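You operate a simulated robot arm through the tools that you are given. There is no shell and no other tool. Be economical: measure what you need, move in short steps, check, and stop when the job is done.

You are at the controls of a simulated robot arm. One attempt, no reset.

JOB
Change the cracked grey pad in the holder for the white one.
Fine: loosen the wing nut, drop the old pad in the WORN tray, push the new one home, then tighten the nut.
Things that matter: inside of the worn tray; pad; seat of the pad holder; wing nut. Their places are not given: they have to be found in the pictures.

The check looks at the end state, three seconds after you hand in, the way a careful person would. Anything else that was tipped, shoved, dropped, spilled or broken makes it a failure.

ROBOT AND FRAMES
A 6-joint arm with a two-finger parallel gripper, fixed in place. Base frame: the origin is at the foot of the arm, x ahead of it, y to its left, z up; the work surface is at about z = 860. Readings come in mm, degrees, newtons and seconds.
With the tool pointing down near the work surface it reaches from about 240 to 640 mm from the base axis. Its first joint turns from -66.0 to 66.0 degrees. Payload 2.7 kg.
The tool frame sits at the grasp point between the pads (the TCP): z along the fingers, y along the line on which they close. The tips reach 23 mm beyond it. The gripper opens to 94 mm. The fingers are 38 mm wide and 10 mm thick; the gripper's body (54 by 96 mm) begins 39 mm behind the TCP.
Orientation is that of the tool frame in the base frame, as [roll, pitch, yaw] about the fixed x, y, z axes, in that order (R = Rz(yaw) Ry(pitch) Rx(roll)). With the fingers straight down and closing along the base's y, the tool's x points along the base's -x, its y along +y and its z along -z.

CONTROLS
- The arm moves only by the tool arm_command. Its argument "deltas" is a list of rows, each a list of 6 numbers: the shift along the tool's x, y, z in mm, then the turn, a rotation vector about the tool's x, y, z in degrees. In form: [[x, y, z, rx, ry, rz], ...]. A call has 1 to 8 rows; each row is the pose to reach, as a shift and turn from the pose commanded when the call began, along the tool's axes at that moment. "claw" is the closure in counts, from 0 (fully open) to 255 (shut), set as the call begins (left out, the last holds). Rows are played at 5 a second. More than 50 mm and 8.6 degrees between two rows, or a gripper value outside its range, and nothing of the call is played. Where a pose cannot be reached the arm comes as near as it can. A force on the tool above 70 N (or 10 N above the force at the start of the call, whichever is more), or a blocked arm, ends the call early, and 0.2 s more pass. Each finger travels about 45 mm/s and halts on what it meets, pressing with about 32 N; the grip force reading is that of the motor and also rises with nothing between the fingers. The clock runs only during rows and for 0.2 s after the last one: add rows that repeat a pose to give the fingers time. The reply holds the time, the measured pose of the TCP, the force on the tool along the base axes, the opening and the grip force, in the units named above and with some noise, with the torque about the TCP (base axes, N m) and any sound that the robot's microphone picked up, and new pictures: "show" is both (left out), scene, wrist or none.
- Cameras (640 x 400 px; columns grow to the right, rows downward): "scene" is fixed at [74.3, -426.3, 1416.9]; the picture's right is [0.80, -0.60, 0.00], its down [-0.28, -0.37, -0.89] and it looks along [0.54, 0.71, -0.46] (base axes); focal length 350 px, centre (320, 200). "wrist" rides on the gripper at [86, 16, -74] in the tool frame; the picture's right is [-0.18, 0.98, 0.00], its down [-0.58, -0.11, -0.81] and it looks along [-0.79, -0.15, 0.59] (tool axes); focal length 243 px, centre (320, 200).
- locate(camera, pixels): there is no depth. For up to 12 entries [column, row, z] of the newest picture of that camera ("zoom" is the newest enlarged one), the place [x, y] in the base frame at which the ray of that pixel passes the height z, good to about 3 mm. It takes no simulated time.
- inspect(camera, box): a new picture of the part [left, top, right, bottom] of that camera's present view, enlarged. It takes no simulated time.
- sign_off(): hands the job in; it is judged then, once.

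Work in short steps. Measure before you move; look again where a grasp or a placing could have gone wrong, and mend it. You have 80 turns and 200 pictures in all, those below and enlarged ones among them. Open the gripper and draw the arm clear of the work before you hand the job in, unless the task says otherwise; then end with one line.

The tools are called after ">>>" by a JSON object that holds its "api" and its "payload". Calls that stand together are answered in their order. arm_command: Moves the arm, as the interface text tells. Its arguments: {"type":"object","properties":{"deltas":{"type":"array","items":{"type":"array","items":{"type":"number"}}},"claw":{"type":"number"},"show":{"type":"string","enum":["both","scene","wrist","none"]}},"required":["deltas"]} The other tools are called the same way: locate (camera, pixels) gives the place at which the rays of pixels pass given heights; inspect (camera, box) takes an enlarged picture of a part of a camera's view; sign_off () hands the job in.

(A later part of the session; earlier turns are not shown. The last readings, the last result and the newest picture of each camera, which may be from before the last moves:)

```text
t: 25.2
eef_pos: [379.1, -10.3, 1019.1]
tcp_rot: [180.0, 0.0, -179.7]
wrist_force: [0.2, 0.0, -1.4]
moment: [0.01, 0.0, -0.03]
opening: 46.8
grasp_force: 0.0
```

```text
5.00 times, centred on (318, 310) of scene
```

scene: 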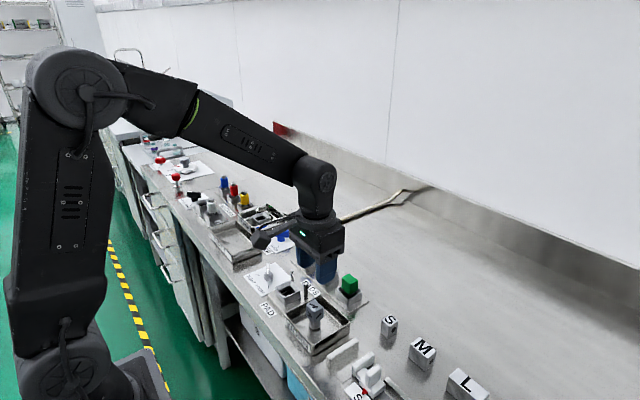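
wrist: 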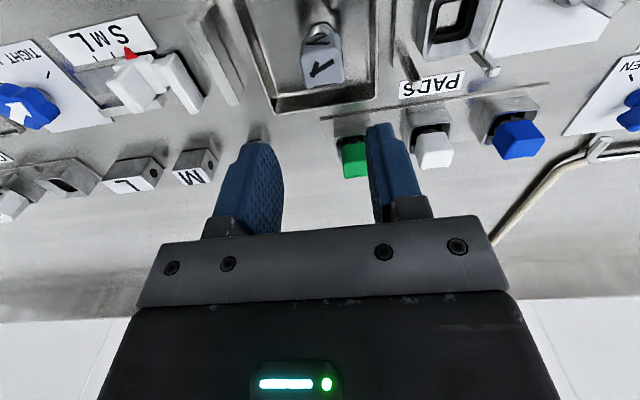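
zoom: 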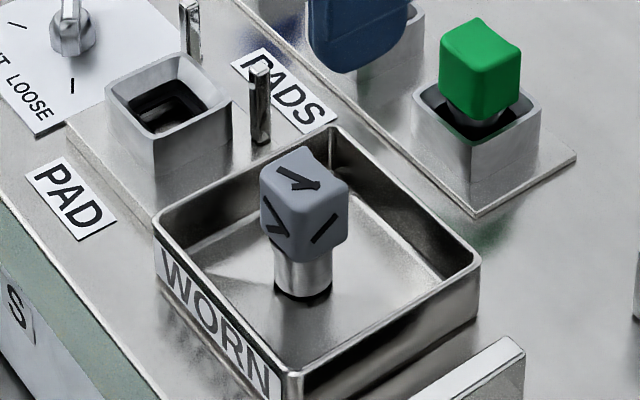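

Old pad stands in the WORN tray. Now hover over the white pad near (480,90).

>>> {"api": "arm_command", "payload": {"deltas": [[-34, 33, 0, 0, 0, 0], [-68, 66, 0, 0, 0, 0], [-101, 100, 0, 0, 0, 0], [-101, 100, 0, 0, 0, 0]], "claw": 100}}

>>> {"api": "inspect", "payload": {"camera": "wrist", "box": [240, 0, 400, 100]}}

>>> {"api": "inspect", "payload": {"camera": "scene", "box": [288, 230, 368, 280]}}

```text
t: 26.2
eef_pos: [481.4, 94.3, 1020.4]
tcp_rot: [179.9, 0.0, -179.6]
wrist_force: [-1.0, -0.4, -0.5]
moment: [0.03, 0.03, -0.01]
opening: 57.2
grasp_force: 0.0
```

scene: 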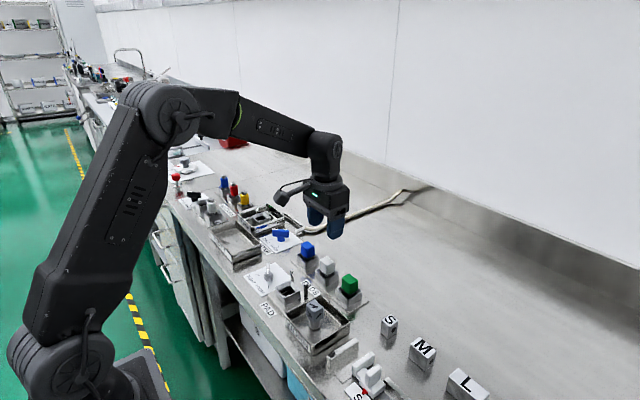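
wrist: 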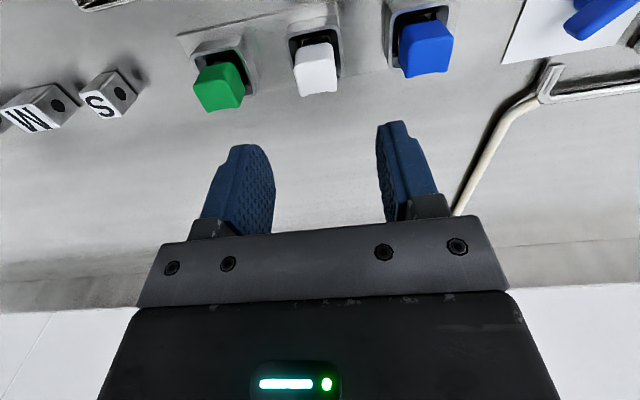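

```text
4.00 times, centred on (320, 50) of wrist
```

zoom: 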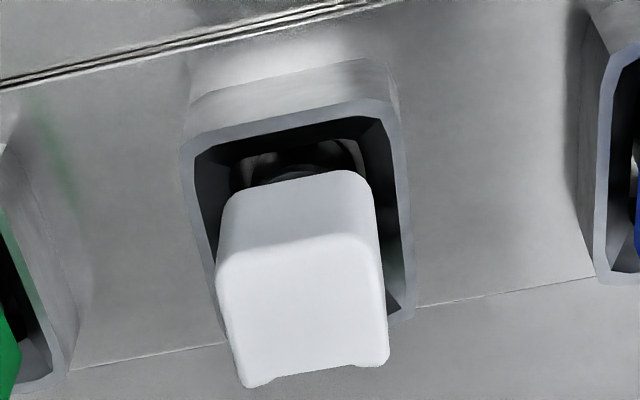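

```text
8.00 times, centred on (328, 255) of scene
```

zoom: 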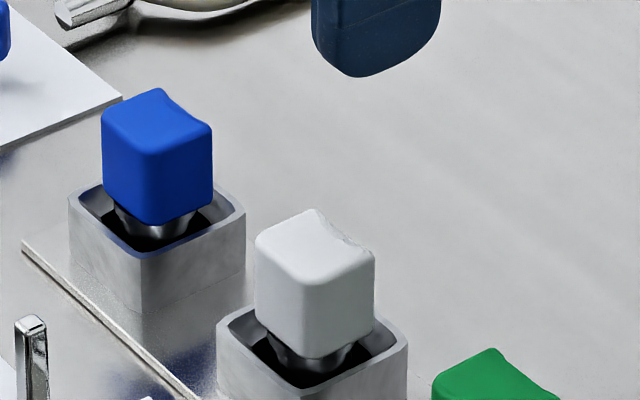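

Locate the white pad's top corners from both cameras at candidate heights.

>>> {"api": "locate", "payload": {"camera": "wrist", "pixels": [[294.5, 62.5, 920], [332.5, 59, 920], [337, 90.5, 920], [300, 96, 920], [294.5, 62.5, 926], [332.5, 59, 926], [337, 90.5, 926], [300, 96, 926]]}}

>>> {"api": "locate", "payload": {"camera": "zoom", "pixels": [[255, 238, 920], [306, 284, 920], [375, 252, 920], [318, 210, 920], [314, 246, 920], [255, 238, 926], [375, 252, 926], [314, 246, 926]]}}

```text
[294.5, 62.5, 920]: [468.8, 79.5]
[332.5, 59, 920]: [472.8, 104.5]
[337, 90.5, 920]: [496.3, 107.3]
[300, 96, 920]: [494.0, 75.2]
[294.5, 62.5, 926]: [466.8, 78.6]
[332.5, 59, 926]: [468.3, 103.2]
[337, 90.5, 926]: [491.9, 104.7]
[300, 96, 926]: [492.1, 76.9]
```

```text
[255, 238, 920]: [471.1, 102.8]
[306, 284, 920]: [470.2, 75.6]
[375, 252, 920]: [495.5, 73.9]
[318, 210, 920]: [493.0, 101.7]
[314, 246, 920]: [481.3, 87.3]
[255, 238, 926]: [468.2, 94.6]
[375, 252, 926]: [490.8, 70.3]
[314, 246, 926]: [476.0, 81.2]
```

White pad at ≈(482,89), top ≈920. Descend to TCP ≈917 around it.

>>> {"api": "arm_command", "payload": {"deltas": [[-2, -2.5, 40, 0, 0, 0], [-2, -2.5, 75, 0, 0, 0], [-2, -2.5, 92, 0, 0, 0], [-2, -2.5, 103, 0, 0, 0], [-2, -2.5, 103, 0, 0, 0]], "show": "wrist"}}

>>> {"api": "inspect", "payload": {"camera": "scene", "box": [288, 220, 368, 280]}}

```text
t: 27.4
eef_pos: [482.0, 87.7, 916.3]
tcp_rot: [-179.9, 0.0, -179.7]
wrist_force: [-0.5, 0.0, -0.4]
moment: [0.01, 0.02, 0.0]
opening: 57.4
grasp_force: 0.0
```

wrist: 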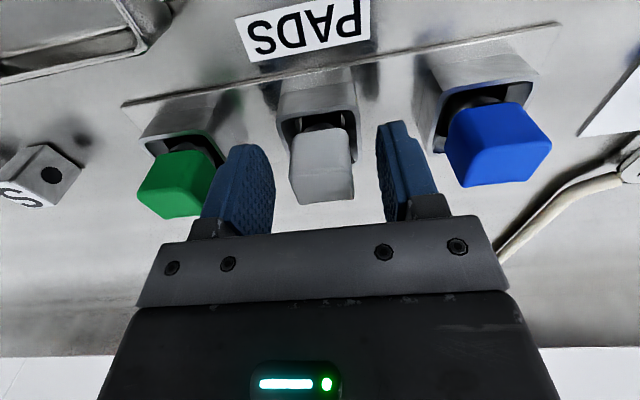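

```text
6.67 times, centred on (328, 250) of scene
```

zoom: 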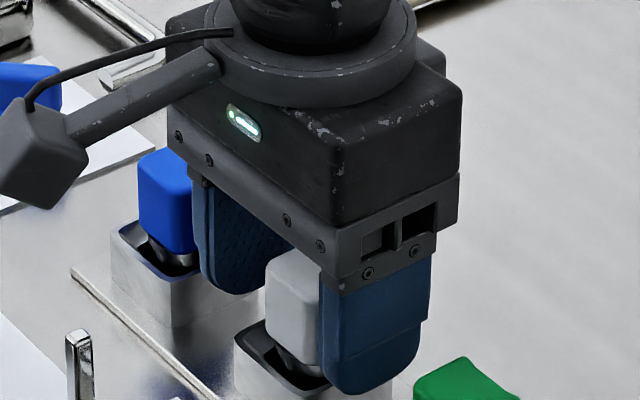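

White pad between the fingers. Close.

>>> {"api": "arm_command", "payload": {"deltas": [[0, 0, 0, 0, 0, 0], [0, 0, 0, 0, 0, 0], [0, 0, 0, 0, 0, 0], [0, 0, 0, 0, 0, 0]], "claw": 255, "show": "wrist"}}

```text
t: 28.4
eef_pos: [482.3, 88.9, 916.6]
tcp_rot: [-180.0, 0.0, -179.7]
wrist_force: [0.0, 0.1, 0.2]
moment: [0.01, 0.0, 0.01]
opening: 29.3
grasp_force: 32.4
```

wrist: 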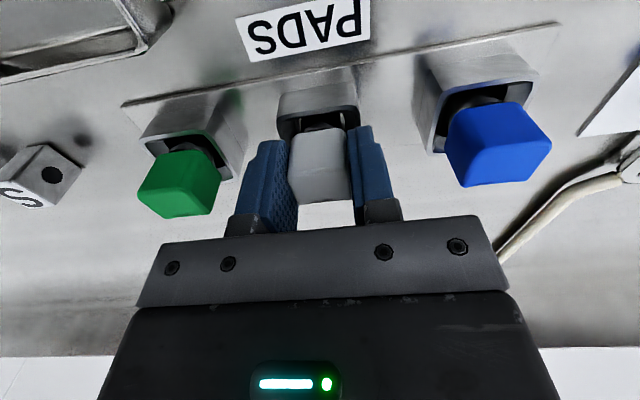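

Gripped cleanly. Lift straight up 90 mm.

>>> {"api": "arm_command", "payload": {"deltas": [[0, 0, -6, 0, 0, 0], [0, 0, -15, 0, 0, 0], [0, 0, -40, 0, 0, 0], [0, 0, -75, 0, 0, 0], [0, 0, -90, 0, 0, 0], [0, 0, -90, 0, 0, 0]], "show": "wrist"}}

>>> {"api": "inspect", "payload": {"camera": "scene", "box": [288, 200, 368, 260]}}

```text
t: 29.8
eef_pos: [482.0, 88.6, 1009.5]
tcp_rot: [-180.0, -0.1, -179.7]
wrist_force: [-0.3, 0.3, -0.2]
moment: [-0.04, 0.02, -0.03]
opening: 29.1
grasp_force: 32.3
```

wrist: 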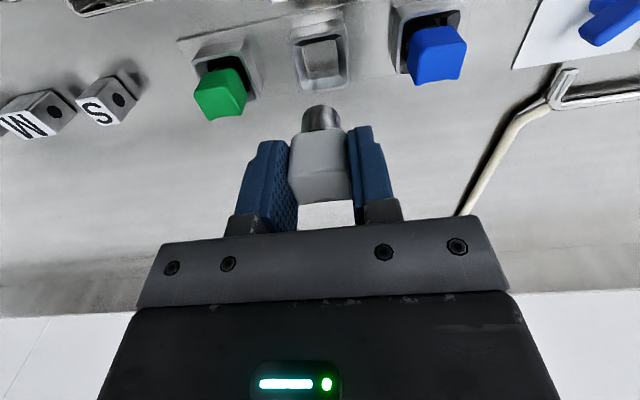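

```text
6.67 times, centred on (328, 230) of scene
```

zoom: 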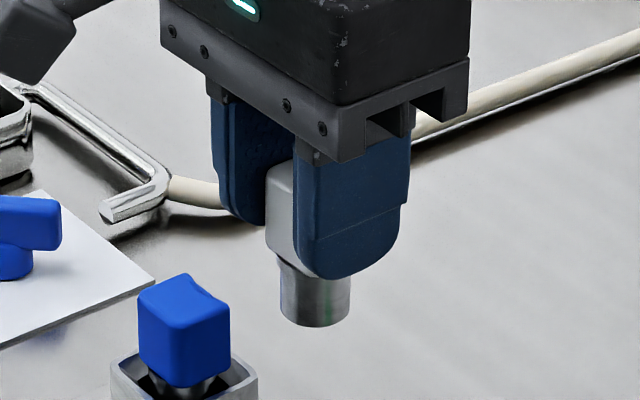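

New pad out, straight. Carry it above the seat (376.5, 90) and lower to TCP z≈950.

>>> {"api": "arm_command", "payload": {"deltas": [[35, 0.5, 0, 0, 0, 0], [70, 1, 0, 0, 0, 0], [105.5, 1.2, 0, 0, 0, 0], [105.5, 1.2, 30, 0, 0, 0], [105.5, 1.2, 60, 0, 0, 0], [105.5, 1.2, 60, 0, 0, 0]], "show": "wrist"}}

>>> {"api": "inspect", "payload": {"camera": "scene", "box": [250, 240, 330, 300]}}

>>> {"api": "inspect", "payload": {"camera": "wrist", "box": [240, 50, 400, 150]}}

```text
t: 31.2
eef_pos: [375.7, 88.3, 947.4]
tcp_rot: [-179.9, 0.1, -179.6]
wrist_force: [-0.5, -0.1, -0.9]
moment: [0.01, 0.01, 0.01]
opening: 29.3
grasp_force: 32.0
```

wrist: 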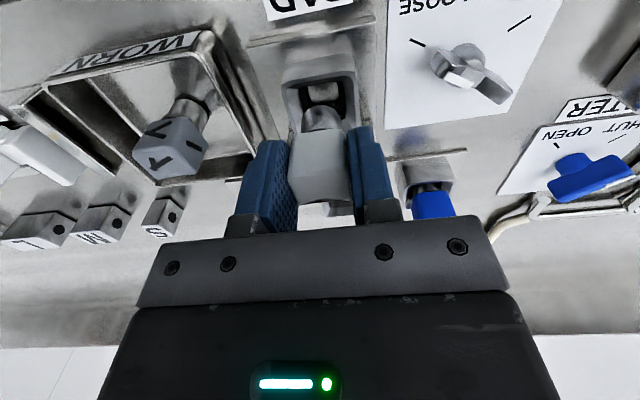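

```text
6.67 times, centred on (290, 270) of scene
```

zoom: 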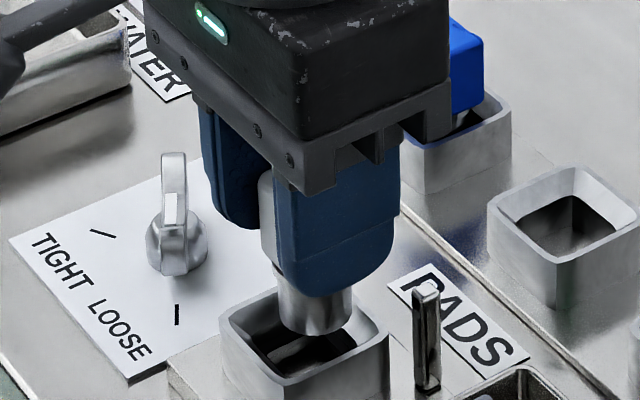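

```text
4.00 times, centred on (320, 100) of wrist
```

zoom: 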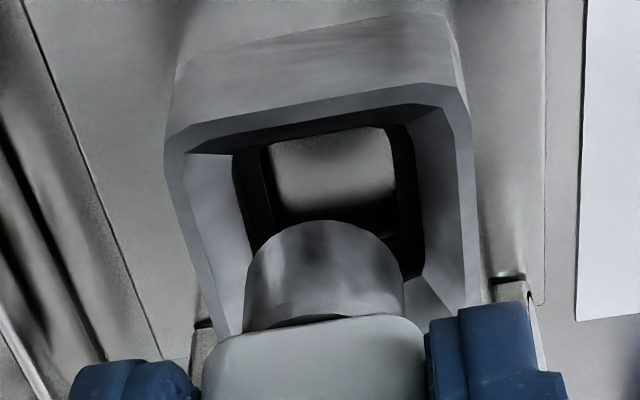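

Check alignment numerically: stem bottom vs rim centre in both views.

>>> {"api": "locate", "payload": {"camera": "scene", "pixels": [[289.2, 272.6, 900], [289.2, 272.6, 890], [275, 272.4, 887], [300.1, 276.3, 887]]}}

>>> {"api": "locate", "payload": {"camera": "zoom", "pixels": [[325, 225, 900], [248, 250, 900], [400, 250, 900], [330, 190, 870], [165, 145, 887], [462, 88, 887], [475, 240, 887], [200, 310, 887], [268, 145, 870], [390, 130, 870]]}}

>>> {"api": "inspect", "payload": {"camera": "scene", "box": [268, 260, 316, 300]}}

```text
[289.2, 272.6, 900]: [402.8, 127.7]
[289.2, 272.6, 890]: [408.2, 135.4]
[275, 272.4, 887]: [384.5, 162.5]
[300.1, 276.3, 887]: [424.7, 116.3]
```

```text
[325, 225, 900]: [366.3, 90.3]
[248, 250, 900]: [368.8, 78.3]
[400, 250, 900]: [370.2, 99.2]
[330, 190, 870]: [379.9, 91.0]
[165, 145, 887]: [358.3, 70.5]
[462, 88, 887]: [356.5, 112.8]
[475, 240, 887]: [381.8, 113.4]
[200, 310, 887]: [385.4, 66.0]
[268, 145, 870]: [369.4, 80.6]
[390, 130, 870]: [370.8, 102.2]
```

```text
10.00 times, centred on (292, 280) of scene
```

zoom: 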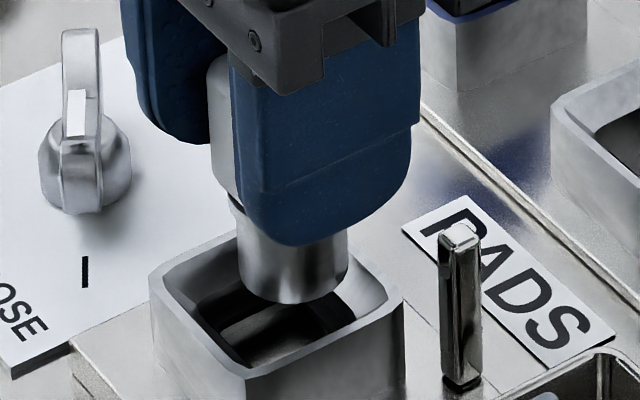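

>>> {"api": "locate", "payload": {"camera": "zoom", "pixels": [[293, 276, 900], [238, 281, 900], [348, 272, 900], [293, 304, 900], [293, 276, 897], [276, 290, 887]]}}

```text
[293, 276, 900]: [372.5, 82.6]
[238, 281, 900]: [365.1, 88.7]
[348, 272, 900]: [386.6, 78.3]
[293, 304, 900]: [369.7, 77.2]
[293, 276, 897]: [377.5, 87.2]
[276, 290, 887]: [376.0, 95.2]
```

Offset estimates: +2 mm y. Shift and descend gently into the funnel, reading forces.

>>> {"api": "arm_command", "payload": {"deltas": [[-0.5, 1.5, 3, 0, 0, 0], [-0.5, 1.5, 7, 0, 0, 0], [-0.5, 1.5, 11, 0, 0, 0], [-0.5, 1.5, 15, 0, 0, 0], [-0.5, 1.5, 15, 0, 0, 0]], "show": "none"}}

>>> {"api": "inspect", "payload": {"camera": "scene", "box": [268, 260, 316, 300]}}

>>> {"api": "inspect", "payload": {"camera": "wrist", "box": [240, 50, 400, 150]}}

```text
t: 32.4
eef_pos: [374.3, 90.3, 931.5]
tcp_rot: [-180.0, -0.3, -179.8]
wrist_force: [-11.9, -0.1, -3.7]
moment: [-0.03, 0.59, -0.03]
opening: 29.2
grasp_force: 31.9
```

```text
10.00 times, centred on (292, 280) of scene
```

zoom: 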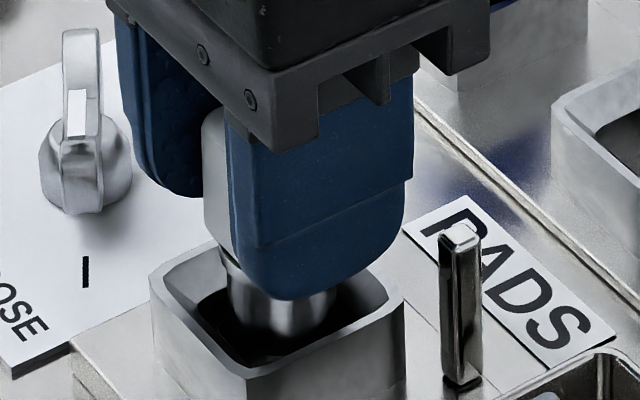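

```text
4.00 times, centred on (320, 100) of wrist
```

zoom: 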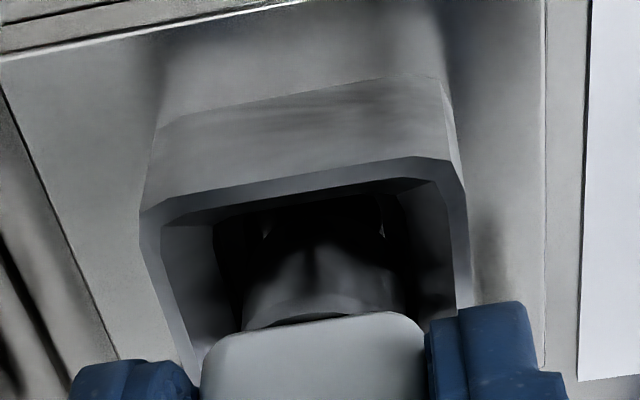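

Entered the funnel; a −12 N x load says move ≈1.3 mm toward −x. Correct, then go down a further 8 mm.

>>> {"api": "arm_command", "payload": {"deltas": [[1.3, 0, 0, 0, 0, 0], [1.3, 0, 3, 0, 0, 0], [1.3, 0, 6, 0, 0, 0], [1.3, 0, 8, 0, 0, 0], [1.3, 0, 8, 0, 0, 0]], "show": "none"}}

```text
t: 33.6
eef_pos: [374.6, 90.5, 924.1]
tcp_rot: [180.0, 0.0, -179.7]
wrist_force: [-14.3, 1.5, 3.4]
moment: [0.01, 0.48, 0.03]
opening: 29.1
grasp_force: 32.0
```

Ease another 1.2 mm to −x and go on down 6 mm.

>>> {"api": "arm_command", "payload": {"deltas": [[1.2, 0, 0, 0, 0, 0], [1.2, 0, 2, 0, 0, 0], [1.2, 0, 4, 0, 0, 0], [1.2, 0, 6, 0, 0, 0], [1.2, 0, 6, 0, 0, 0]], "show": "none"}}

```text
t: 34.8
eef_pos: [375.3, 90.8, 921.8]
tcp_rot: [179.7, 0.6, -179.8]
wrist_force: [-13.2, 0.9, 45.7]
moment: [0.06, -0.16, -0.02]
opening: 29.5
grasp_force: 32.2
```

46 N upward at z≈922. Look at how far the pad is seated.

>>> {"api": "inspect", "payload": {"camera": "scene", "box": [268, 255, 316, 295]}}

>>> {"api": "inspect", "payload": {"camera": "wrist", "box": [240, 50, 400, 150]}}

```text
10.00 times, centred on (292, 275) of scene
```

zoom: 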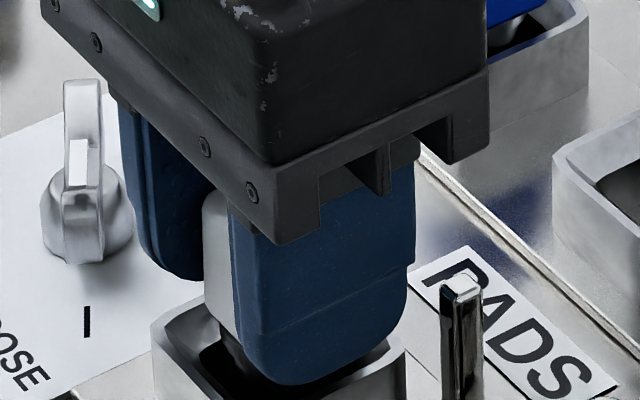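

```text
4.00 times, centred on (320, 100) of wrist
```

zoom: 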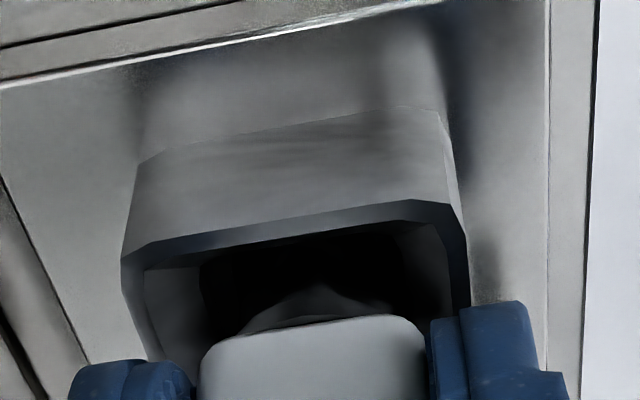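

It is nearly in. Relieve the x load a bit more and push 1.5 mm further.

>>> {"api": "arm_command", "payload": {"deltas": [[1.0, 0, 0, 0, 0, 0], [1.0, 0, 0.8, 0, 0, 0], [1.0, 0, 1.5, 0, 0, 0], [1.0, 0, 1.5, 0, 0, 0]], "show": "none"}}

```text
t: 35.8
eef_pos: [374.9, 91.6, 920.7]
tcp_rot: [179.7, 0.5, -179.7]
wrist_force: [4.0, -16.2, 45.6]
moment: [-0.36, -0.4, -0.02]
opening: 29.2
grasp_force: 32.2
```

It moved down 1 mm; now a −16 N y load. Correct y by −1.5 and push on 1.5 mm.

>>> {"api": "arm_command", "payload": {"deltas": [[0, -0.8, 0, 0, 0, 0], [0, -1.5, 0.8, 0, 0, 0], [0, -1.5, 1.5, 0, 0, 0], [0, -1.5, 1.5, 0, 0, 0]], "show": "none"}}

>>> {"api": "inspect", "payload": {"camera": "wrist", "box": [240, 80, 400, 220]}}

```text
t: 36.8
eef_pos: [374.7, 90.6, 918.3]
tcp_rot: [179.7, 0.5, -179.7]
wrist_force: [1.6, -6.3, 46.8]
moment: [-0.16, -0.22, 0.03]
opening: 29.1
grasp_force: 32.5
```

```text
2.86 times, centred on (320, 150) of wrist
```

zoom: 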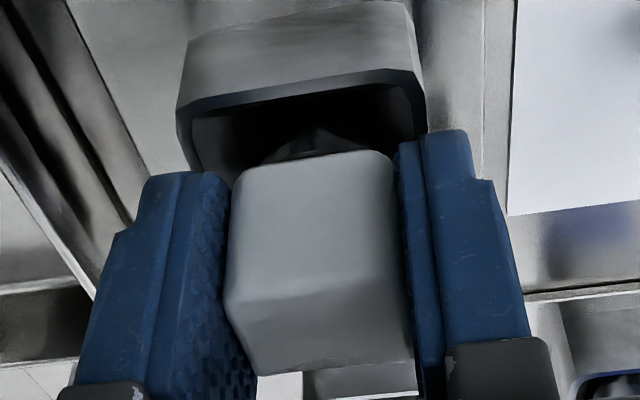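

Force plateau at 46 N and the pad's image shifted in the grip: it slips. Release, rise and compare with the old pad's seated picture.

>>> {"api": "arm_command", "payload": {"deltas": [[0, 0, -4, 0, 0, 0], [0, 0, -4, 0, 0, 0], [0, 0, -4, 0, 0, 0], [0, 0, -40, 0, 0, 0], [0, 0, -85, 0, 0, 0], [0, 0, -85, 0, 0, 0]], "claw": 110, "show": "wrist"}}

>>> {"api": "inspect", "payload": {"camera": "scene", "box": [240, 255, 320, 305]}}

>>> {"api": "inspect", "payload": {"camera": "wrist", "box": [200, 0, 440, 150]}}

```text
t: 38.2
eef_pos: [375.0, 91.5, 999.4]
tcp_rot: [-179.9, -0.1, -179.7]
wrist_force: [-0.8, 1.5, 0.2]
moment: [0.03, -0.02, 0.02]
opening: 53.6
grasp_force: 0.0
```

wrist: 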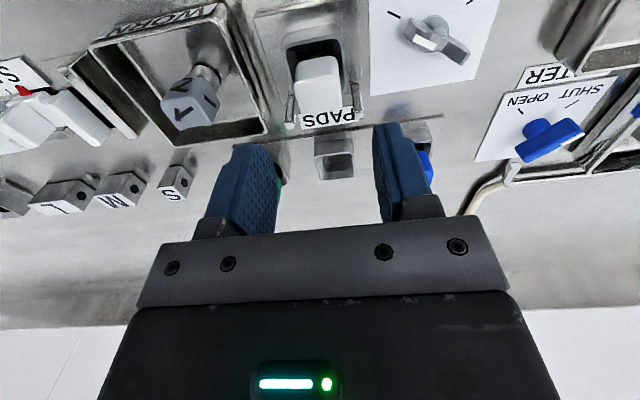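

```text
8.00 times, centred on (280, 280) of scene
```

zoom: 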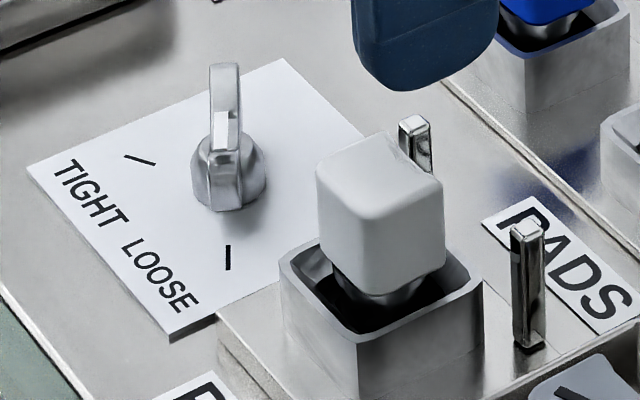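

```text
2.67 times, centred on (320, 75) of wrist
```

zoom: 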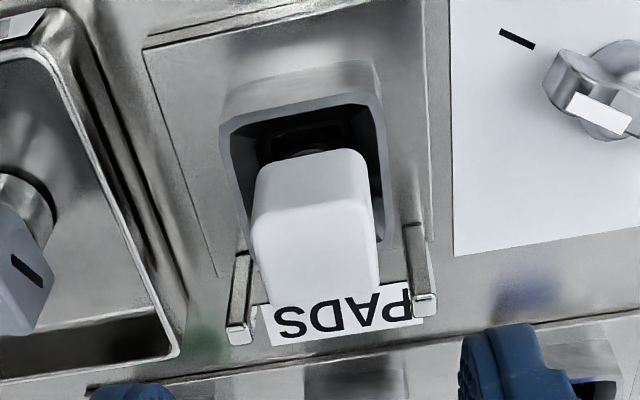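

Compared with the old pad's picture, the new one sits ~2 mm high. Close the fingers and press it down from above.

>>> {"api": "arm_command", "payload": {"deltas": [[0, -1, 0, 0, 0, 0], [0, -1, 0, 0, 0, 0], [0, -1, 0, 0, 0, 0], [0, -1, 20, 0, 0, 0], [0, -1, 40, 0, 0, 0], [0, -1, 48, 0, 0, 0], [0, -1, 48, 0, 0, 0]], "claw": 255, "show": "wrist"}}

>>> {"api": "inspect", "payload": {"camera": "scene", "box": [240, 255, 320, 305]}}

```text
t: 39.8
eef_pos: [372.8, 90.2, 952.2]
tcp_rot: [-180.0, 0.0, -179.7]
wrist_force: [-0.6, 0.5, -0.5]
moment: [0.02, -0.02, 0.02]
opening: 0.0
grasp_force: 32.3
```

wrist: 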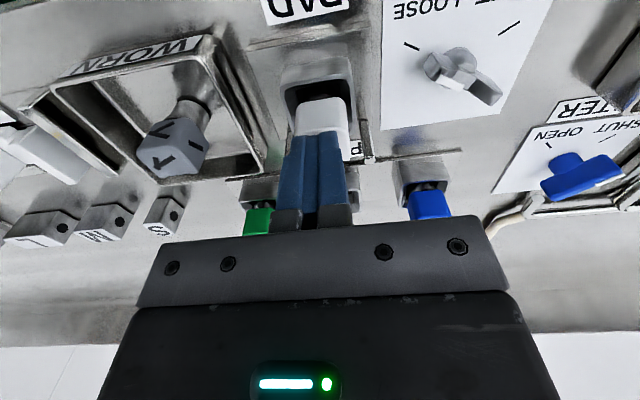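

```text
8.00 times, centred on (280, 280) of scene
```

zoom: 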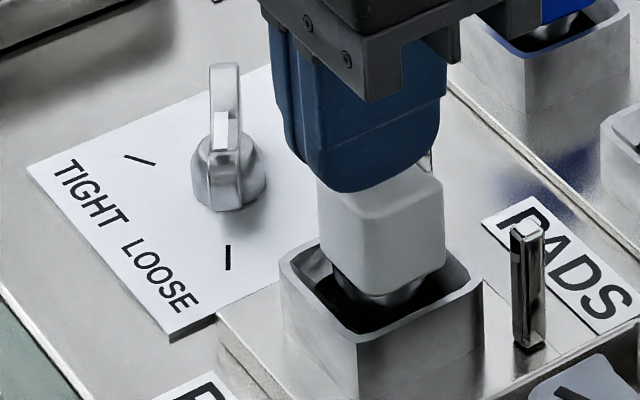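

Fingers just above the pad. Press down in 2 mm steps.

>>> {"api": "arm_command", "payload": {"deltas": [[-2, 0, 3, 0, 0, 0], [-2, 0, 6, 0, 0, 0], [-2, 0, 8, 0, 0, 0], [-2, 0, 10, 0, 0, 0], [-2, 0, 12, 0, 0, 0], [-2, 0, 12, 0, 0, 0]], "show": "none"}}

>>> {"api": "inspect", "payload": {"camera": "scene", "box": [240, 255, 320, 305]}}

```text
t: 40.9
eef_pos: [374.7, 89.2, 947.9]
tcp_rot: [179.9, 0.2, -179.7]
wrist_force: [-10.7, 0.8, 14.5]
moment: [0.02, 0.39, 0.0]
opening: 0.2
grasp_force: 32.0
stopped in row 5: the force on the tool passed its limit at 75 N (the readings are from after the stop); the commanded pose is now the measured one
```

```text
8.00 times, centred on (280, 280) of scene
```

zoom: 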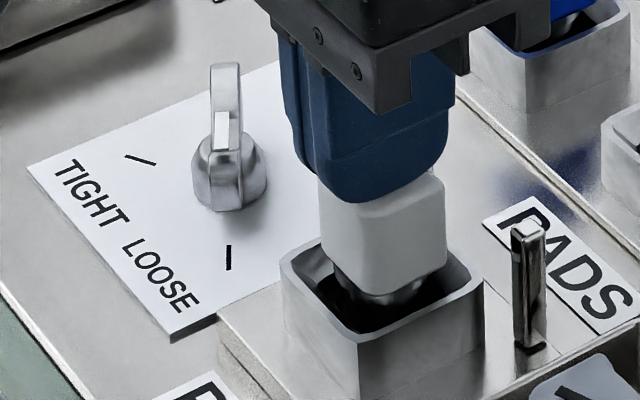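

Reached 75 N with the pad top at ≈924. Raise and compare at higher zoom.

>>> {"api": "arm_command", "payload": {"deltas": [[0, 0, -20, 0, 0, 0], [0, 0, -60, 0, 0, 0], [0, 0, -60, 0, 0, 0]], "show": "none"}}

>>> {"api": "inspect", "payload": {"camera": "scene", "box": [240, 255, 320, 305]}}

>>> {"api": "inspect", "payload": {"camera": "wrist", "box": [260, 20, 380, 120]}}

```text
t: 41.7
eef_pos: [374.6, 87.5, 1006.1]
tcp_rot: [179.9, 0.3, -179.7]
wrist_force: [-0.3, 0.6, 0.0]
moment: [0.05, -0.02, 0.01]
opening: 0.0
grasp_force: 31.5
```

```text
8.00 times, centred on (280, 280) of scene
```

zoom: 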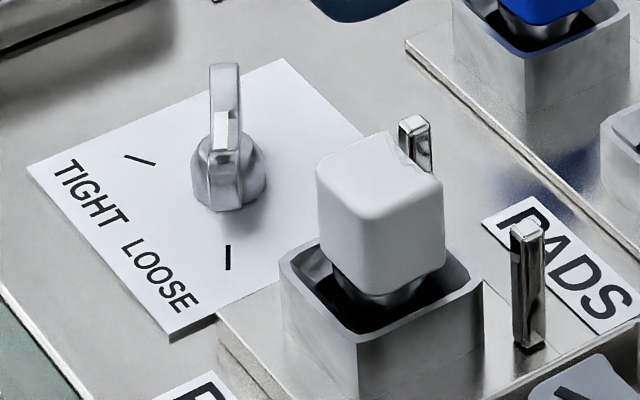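

```text
4.00 times, centred on (320, 70) of wrist
```

zoom: 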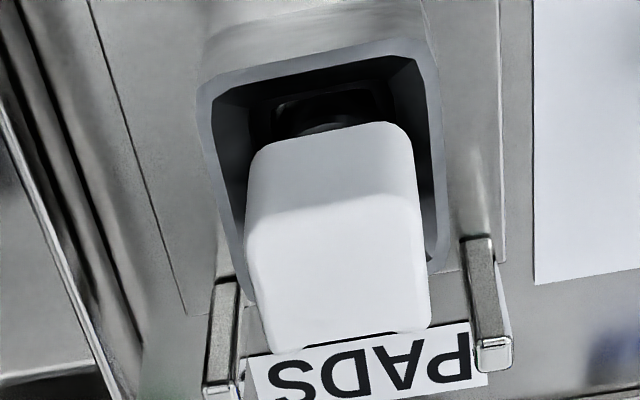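

Zoom tighter to judge seating and tilt.

>>> {"api": "inspect", "payload": {"camera": "scene", "box": [270, 265, 310, 305]}}

>>> {"api": "inspect", "payload": {"camera": "scene", "box": [296, 290, 336, 330]}}

>>> {"api": "inspect", "payload": {"camera": "wrist", "box": [280, 25, 360, 75]}}

```text
10.00 times, centred on (290, 285) of scene
```

zoom: 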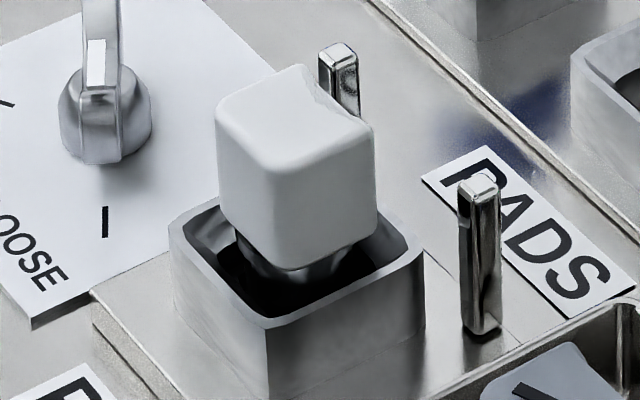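

```text
10.00 times, centred on (316, 310) of scene
```

zoom: 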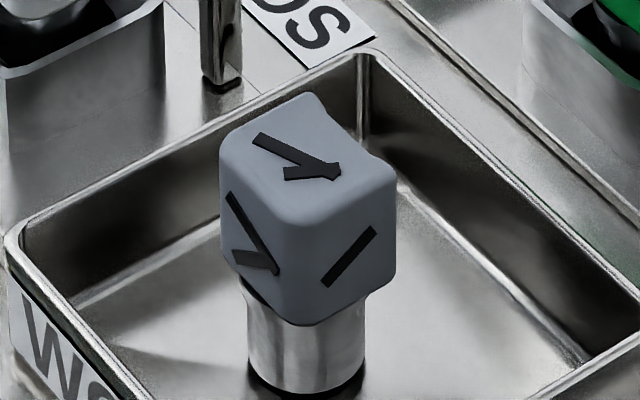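

```text
8.00 times, centred on (320, 50) of wrist
```

zoom: 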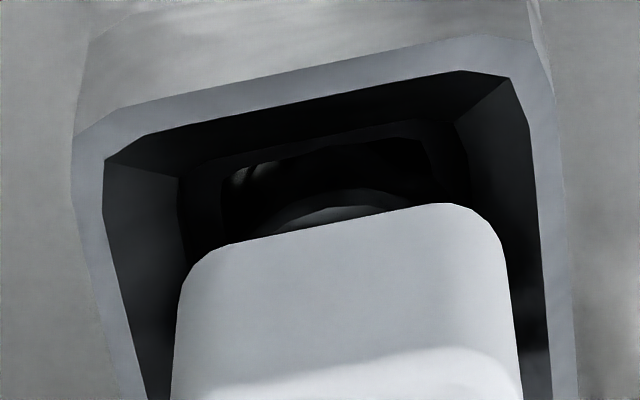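

The new pad seems ~1–2 mm high still. Press again slowly, with small sideways wiggles at ~50 N, reading heights.

>>> {"api": "arm_command", "payload": {"deltas": [[0, 2, 30, 0, 0, 0], [0, 2, 55, 0, 0, 0], [0, 2, 59, 0, 0, 0], [0, 2, 61, 0, 0, 0], [0, 2, 61, 0, 0, 0]], "show": "none"}}

>>> {"api": "arm_command", "payload": {"deltas": [[0, 0, 1.5, 0, 0, 0], [0, 0, 2.5, 0, 0, 0], [0, 0, 2.5, 0, 0, 0]], "show": "none"}}

```text
t: 42.9
eef_pos: [374.7, 91.9, 946.7]
tcp_rot: [179.8, 0.5, -179.6]
wrist_force: [-19.6, -0.7, 52.5]
moment: [-0.02, 0.83, -0.04]
opening: 0.0
grasp_force: 31.9
```

```text
t: 43.4
eef_pos: [374.2, 91.5, 947.1]
tcp_rot: [179.8, 0.4, -179.6]
wrist_force: [-10.3, -1.4, 14.0]
moment: [-0.02, 0.38, -0.03]
opening: 0.0
grasp_force: 31.8
stopped in row 2: the force on the tool passed its limit at 73 N (the readings are from after the stop); the commanded pose is now the measured one
```

Hard stop with top ≈924. It may be jammed, so I regrip it and push down while wiggling. First open and go around it.

>>> {"api": "arm_command", "payload": {"deltas": [[0, 0, -15, 0, 0, 0], [0, -1, -15, 0, 0, 0], [0, -1, -15, 0, 0, 0], [0, -1, -15, 0, 0, 0], [0, -1, 10, 0, 0, 0], [0, -1, 28, 0, 0, 0], [0, -1, 28, 0, 0, 0]], "claw": 110, "show": "wrist"}}

>>> {"api": "arm_command", "payload": {"deltas": [[0, 0, 0, 0, 0, 0], [0, 0, 0, 0, 0, 0], [0, 0, 0, 0, 0, 0], [0, 0, 0, 0, 0, 0]], "claw": 255, "show": "wrist"}}

```text
t: 45.0
eef_pos: [374.6, 92.2, 918.5]
tcp_rot: [179.8, 0.4, -179.6]
wrist_force: [0.4, -0.1, -0.2]
moment: [-0.02, 0.0, -0.01]
opening: 53.5
grasp_force: 0.2
```

wrist: 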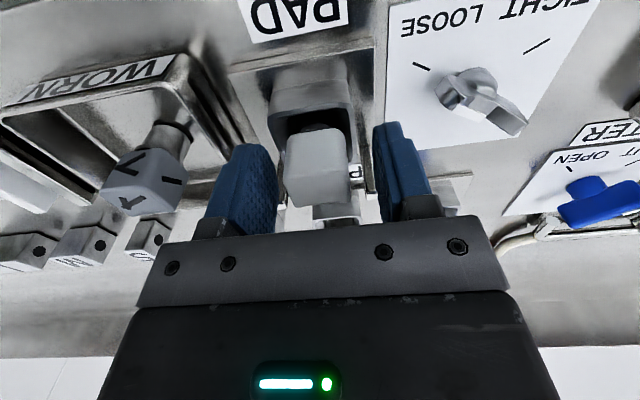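

```text
t: 46.0
eef_pos: [375.8, 90.2, 918.8]
tcp_rot: [179.8, 0.5, -179.7]
wrist_force: [2.5, -16.7, 0.4]
moment: [-0.45, -0.12, -0.07]
opening: 29.5
grasp_force: 31.9
```

wrist: 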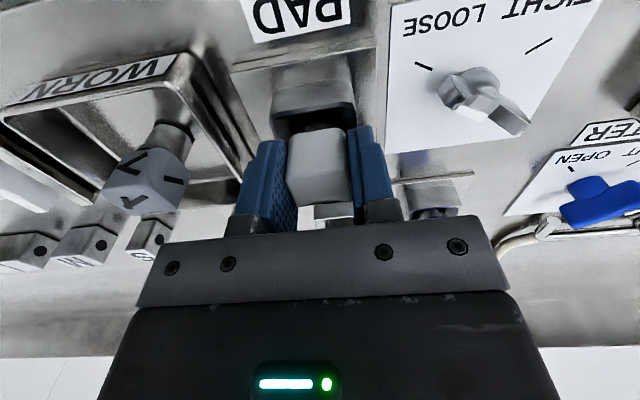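

From the same pose, the pad's outline (rows ≈128–204) nearly matches the old pad's. I'll still do a push with wiggles to make sure it bottoms.

>>> {"api": "arm_command", "payload": {"deltas": [[0, -1.2, 1.5, 0, 0, 2], [0, -1.2, 3, 0, 0, -2], [0.8, -1.2, 3.5, 0, 0, 2], [-0.8, -1.2, 3.5, 0, 0, -2], [0, -0.4, 3.5, 0, 0, 2], [0, -2, 3.5, 0, 0, -2], [0, -1.2, 3.5, 0, 0, 0], [0, -1.2, 3.5, 0, 0, 0]], "show": "wrist"}}

>>> {"api": "inspect", "payload": {"camera": "wrist", "box": [240, 80, 400, 220]}}

```text
t: 47.8
eef_pos: [376.4, 90.2, 915.9]
tcp_rot: [179.7, 0.7, -179.7]
wrist_force: [-3.6, 6.8, 32.9]
moment: [0.03, -0.1, 0.41]
opening: 29.4
grasp_force: 32.3
```

wrist: 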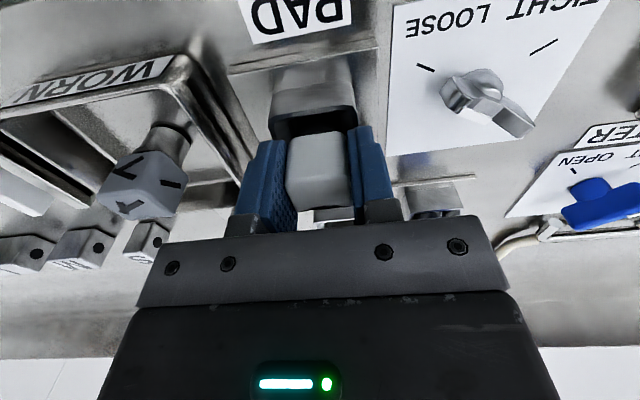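

```text
2.86 times, centred on (320, 150) of wrist
```

zoom: 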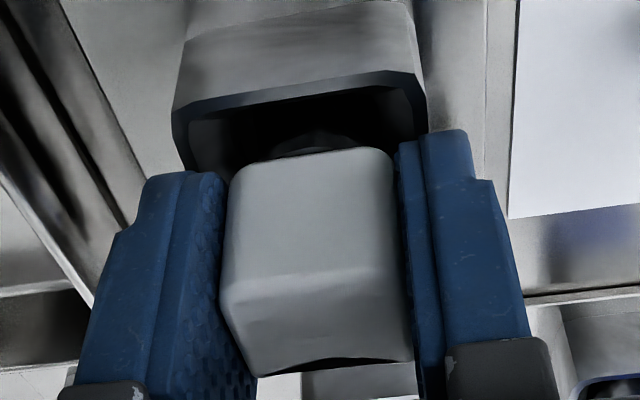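

Release and press from the top to read the height again.

>>> {"api": "arm_command", "payload": {"deltas": [[0, 0, -3, 0, 0, 0], [0, 0, -3, 0, 0, 0], [0, 0, -3, 0, 0, 0], [0, 0, -40, 0, 0, 0], [0, 0, -50, 0, 0, 0], [0, 0, -50, 0, 0, 0]], "claw": 110, "show": "none"}}

>>> {"api": "inspect", "payload": {"camera": "scene", "box": [240, 255, 320, 305]}}

>>> {"api": "arm_command", "payload": {"deltas": [[0, 0, 0, 0, 0, 0], [0, 0, 0, 0, 0, 0], [0, 0, 0, 0, 0, 0], [0, 0, 12, 0, 0, 0], [0, 0, 18, 0, 0, 0], [0, 0, 20, 0, 0, 0], [0, 0, 22, 0, 0, 0], [0, 0, 22, 0, 0, 0]], "claw": 255, "show": "none"}}

```text
t: 49.2
eef_pos: [375.9, 88.5, 963.9]
tcp_rot: [179.9, 0.5, -179.6]
wrist_force: [0.0, -0.4, 0.1]
moment: [-0.04, 0.0, 0.01]
opening: 53.5
grasp_force: 0.1
```

```text
8.00 times, centred on (280, 280) of scene
```

zoom: 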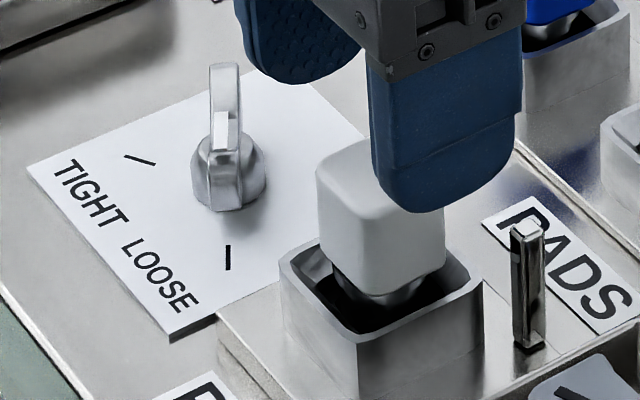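

```text
t: 50.8
eef_pos: [375.6, 89.3, 947.5]
tcp_rot: [179.8, 0.6, -179.6]
wrist_force: [-9.9, -2.6, 15.5]
moment: [-0.06, 0.44, 0.01]
opening: 0.0
grasp_force: 32.2
stopped in row 8: the force on the tool passed its limit at 73 N (the readings are from after the stop); the commanded pose is now the measured one
```

Same hard stop. As a height cross-check I touch the old pad's top in the tray: it was seated 8.5 mm higher than in the tray, so its top should be near 915.5 if the new one is home.

>>> {"api": "arm_command", "payload": {"deltas": [[0, 0, -30, 0, 0, 0], [-1, -33, -30, 0, 0, 0], [-2, -66, -30, 0, 0, 0], [-3, -98, -30, 0, 0, 0], [-3, -98, -10, 0, 0, 0], [-3, -98, 2, 0, 0, 0], [-3, -98, 2, 0, 0, 0]], "show": "wrist"}}

>>> {"api": "inspect", "payload": {"camera": "scene", "box": [280, 270, 360, 330]}}

```text
t: 52.4
eef_pos: [379.7, -7.6, 943.3]
tcp_rot: [179.8, 0.7, -179.6]
wrist_force: [-0.1, 0.6, 0.8]
moment: [-0.02, 0.01, 0.01]
opening: 0.0
grasp_force: 32.1
```

wrist: 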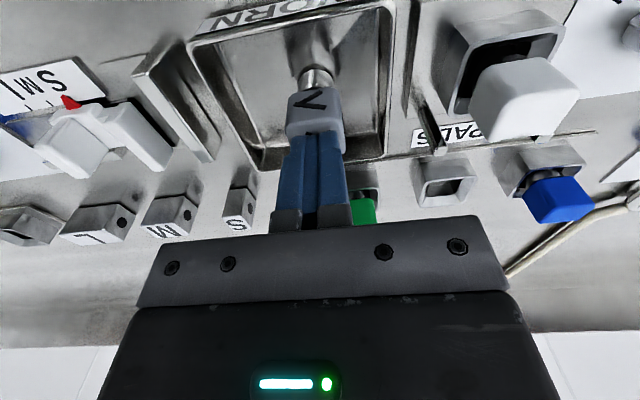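

```text
6.67 times, centred on (320, 300) of scene
```

zoom: 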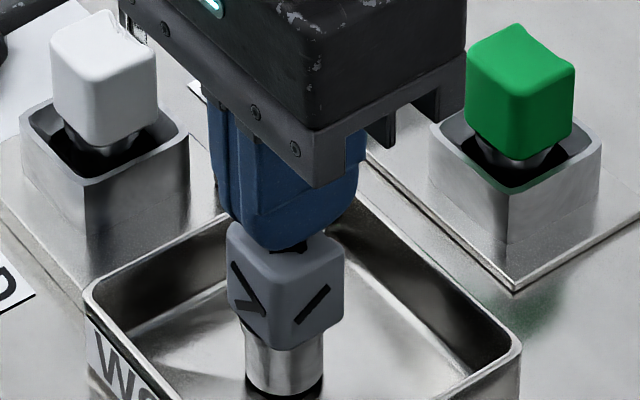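

Lower gently in 1.5 mm steps to touch.

>>> {"api": "arm_command", "payload": {"deltas": [[0, 0, 1.5, 0, 0, 0], [0, 0, 3, 0, 0, 0], [0, 0, 4.5, 0, 0, 0], [0, 0, 5.5, 0, 0, 0], [0, 0, 5.5, 0, 0, 0]], "show": "none"}}

```text
t: 53.6
eef_pos: [380.8, -6.4, 940.2]
tcp_rot: [179.8, 1.0, -179.7]
wrist_force: [-13.0, 1.1, 53.4]
moment: [0.04, 1.2, -0.01]
opening: 0.0
grasp_force: 31.9
```

Old pad top in tray ≈917; +8 mm gives ≈925 vs the new one's ≈924: the new pad is home. Now raise and go to the nut with yaw −120.5.

>>> {"api": "arm_command", "payload": {"deltas": [[0, 0, -40, 0, 0, 0], [0.5, 20, -65, 0, 0, -8.4], [1.5, 48, -65, 0, 0, -16.8], [2.5, 76, -65, 0, 0, -25.2], [3.5, 104, -65, 0, 0, -33.6], [4.5, 132, -65, 0, 0, -42], [5.5, 160, -65, 0, 0, -50.4], [6, 184, -65, 0, 0, -58.8]], "claw": 150, "show": "wrist"}}

>>> {"api": "inspect", "payload": {"camera": "wrist", "box": [240, 0, 400, 100]}}

>>> {"api": "inspect", "payload": {"camera": "scene", "box": [240, 255, 320, 305]}}

```text
t: 55.4
eef_pos: [372.2, 176.4, 1004.6]
tcp_rot: [-179.5, 0.5, -120.7]
wrist_force: [-0.4, 0.0, 0.5]
moment: [0.02, 0.02, 0.03]
opening: 38.5
grasp_force: 0.0
```

wrist: 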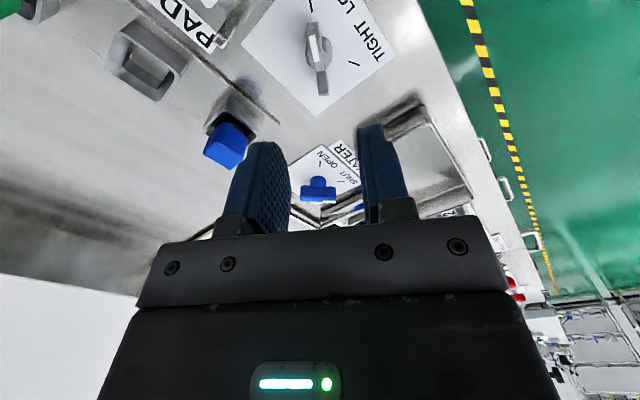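

```text
4.00 times, centred on (320, 50) of wrist
```

zoom: 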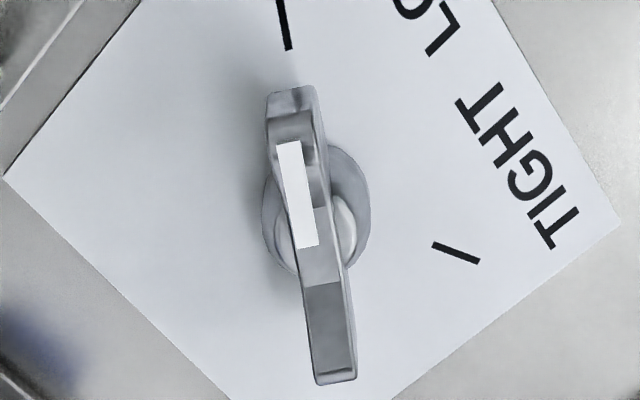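

```text
8.00 times, centred on (280, 280) of scene
```

zoom: 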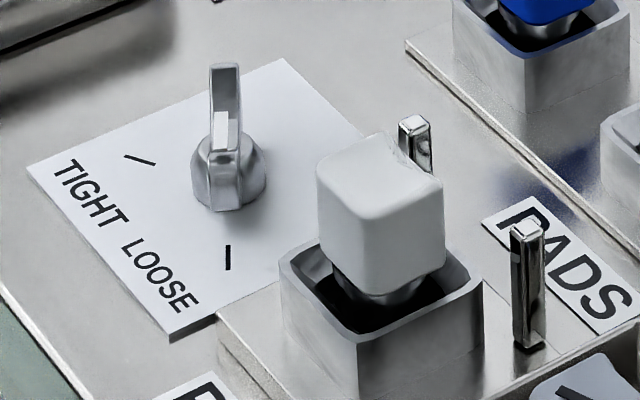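

Aligned over the nut (pointer at LOOSE). Descend to TCP z≈905.

>>> {"api": "arm_command", "payload": {"deltas": [[-1.2, -2, 40, 0, 0, 0], [-1.2, -2, 75, 0, 0, 0], [-1.2, -2, 90, 0, 0, 0], [-1.2, -2, 99, 0, 0, 0], [-1.2, -2, 99, 0, 0, 0]], "show": "wrist"}}

>>> {"api": "arm_command", "payload": {"deltas": [[0, 0, 0, 0, 0, 0], [0, 0, 0, 0, 0, 0], [0, 0, 0, 0, 0, 0], [0, 0, 0, 0, 0, 0]], "claw": 255, "show": "wrist"}}

```text
t: 56.6
eef_pos: [376.3, 176.3, 905.0]
tcp_rot: [-179.5, 0.6, -120.8]
wrist_force: [-0.1, -0.2, 0.1]
moment: [-0.01, 0.0, 0.03]
opening: 38.8
grasp_force: 0.1
```

wrist: 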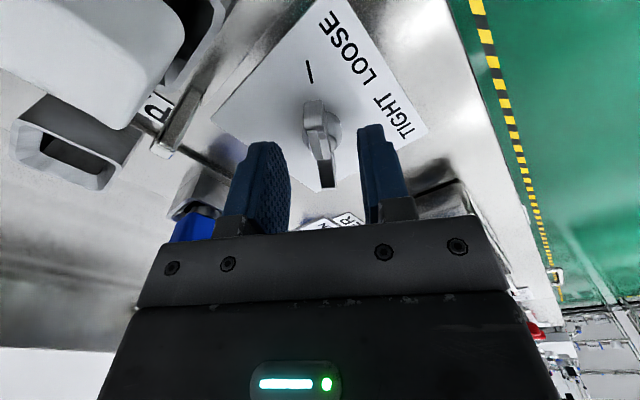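

```text
t: 57.6
eef_pos: [374.6, 176.9, 904.9]
tcp_rot: [-179.6, 0.5, -120.8]
wrist_force: [-10.7, 9.1, 1.8]
moment: [0.45, 0.53, 0.01]
opening: 8.8
grasp_force: 45.2
```

wrist: 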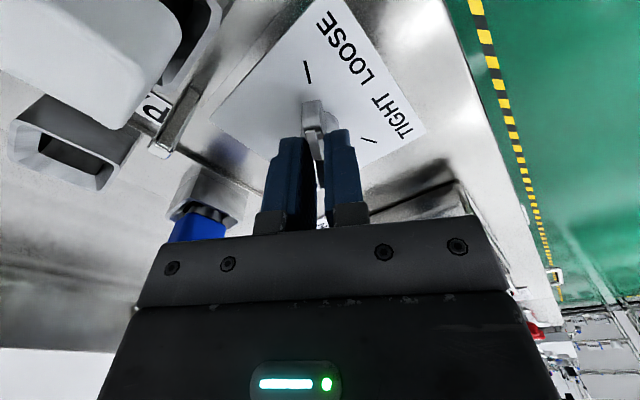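

Wings held (8.8 mm). Ease 1.2 mm along tool y and turn clockwise 60°.

>>> {"api": "arm_command", "payload": {"deltas": [[0, 1.2, 0, 0, 0, 7.5], [0, 1.2, 0, 0, 0, 15], [0, 1.2, 0, 0, 0, 22.5], [0, 1.2, 0, 0, 0, 30], [0, 1.2, 0, 0, 0, 37.5], [0, 1.2, 0, 0, 0, 45], [0, 1.2, 0, 0, 0, 52.5], [0, 1.2, 0, 0, 0, 60]], "show": "none"}}

```text
t: 59.4
eef_pos: [375.9, 177.0, 904.1]
tcp_rot: [179.8, 0.5, 179.0]
wrist_force: [-10.3, 1.7, -10.6]
moment: [-0.17, 1.31, -0.03]
opening: 8.8
grasp_force: 44.8
```

Halfway, low forces. Turn the other 60°.

>>> {"api": "arm_command", "payload": {"deltas": [[0, 0, 0, 0, 0, 7.5], [0, 0, 0, 0, 0, 15], [0, 0, 0, 0, 0, 22.5], [0, 0, 0, 0, 0, 30], [0, 0, 0, 0, 0, 37.5], [0, 0, 0, 0, 0, 45], [0, 0, 0, 0, 0, 52.5], [0, 0, 0, 0, 0, 60.5]], "show": "wrist"}}

>>> {"api": "inspect", "payload": {"camera": "scene", "box": [230, 230, 310, 290]}}

```text
t: 61.2
eef_pos: [374.0, 176.6, 905.3]
tcp_rot: [179.4, 0.3, 118.8]
wrist_force: [-9.5, 5.3, -20.1]
moment: [-0.22, 0.39, 1.11]
opening: 8.9
grasp_force: 45.1
```

wrist: 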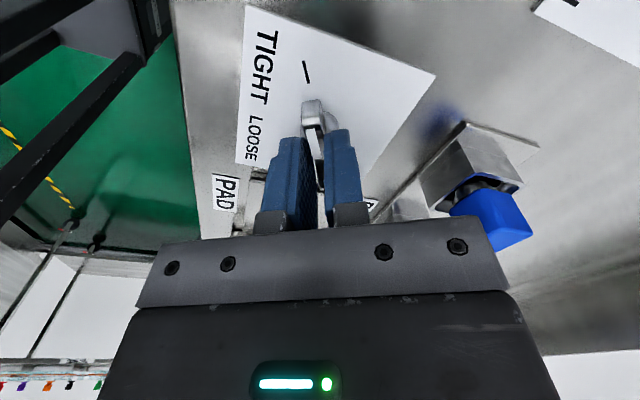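

```text
6.67 times, centred on (270, 260) of scene
```

zoom: 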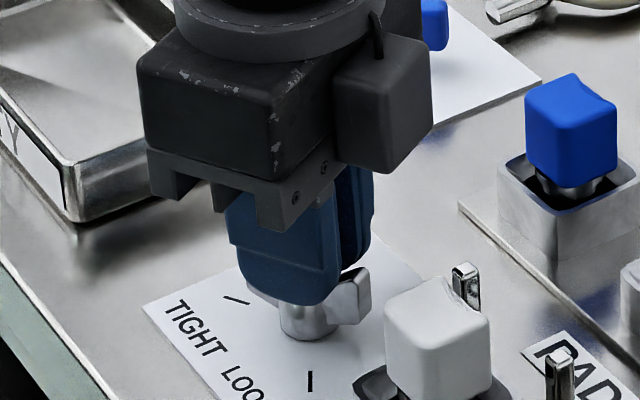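

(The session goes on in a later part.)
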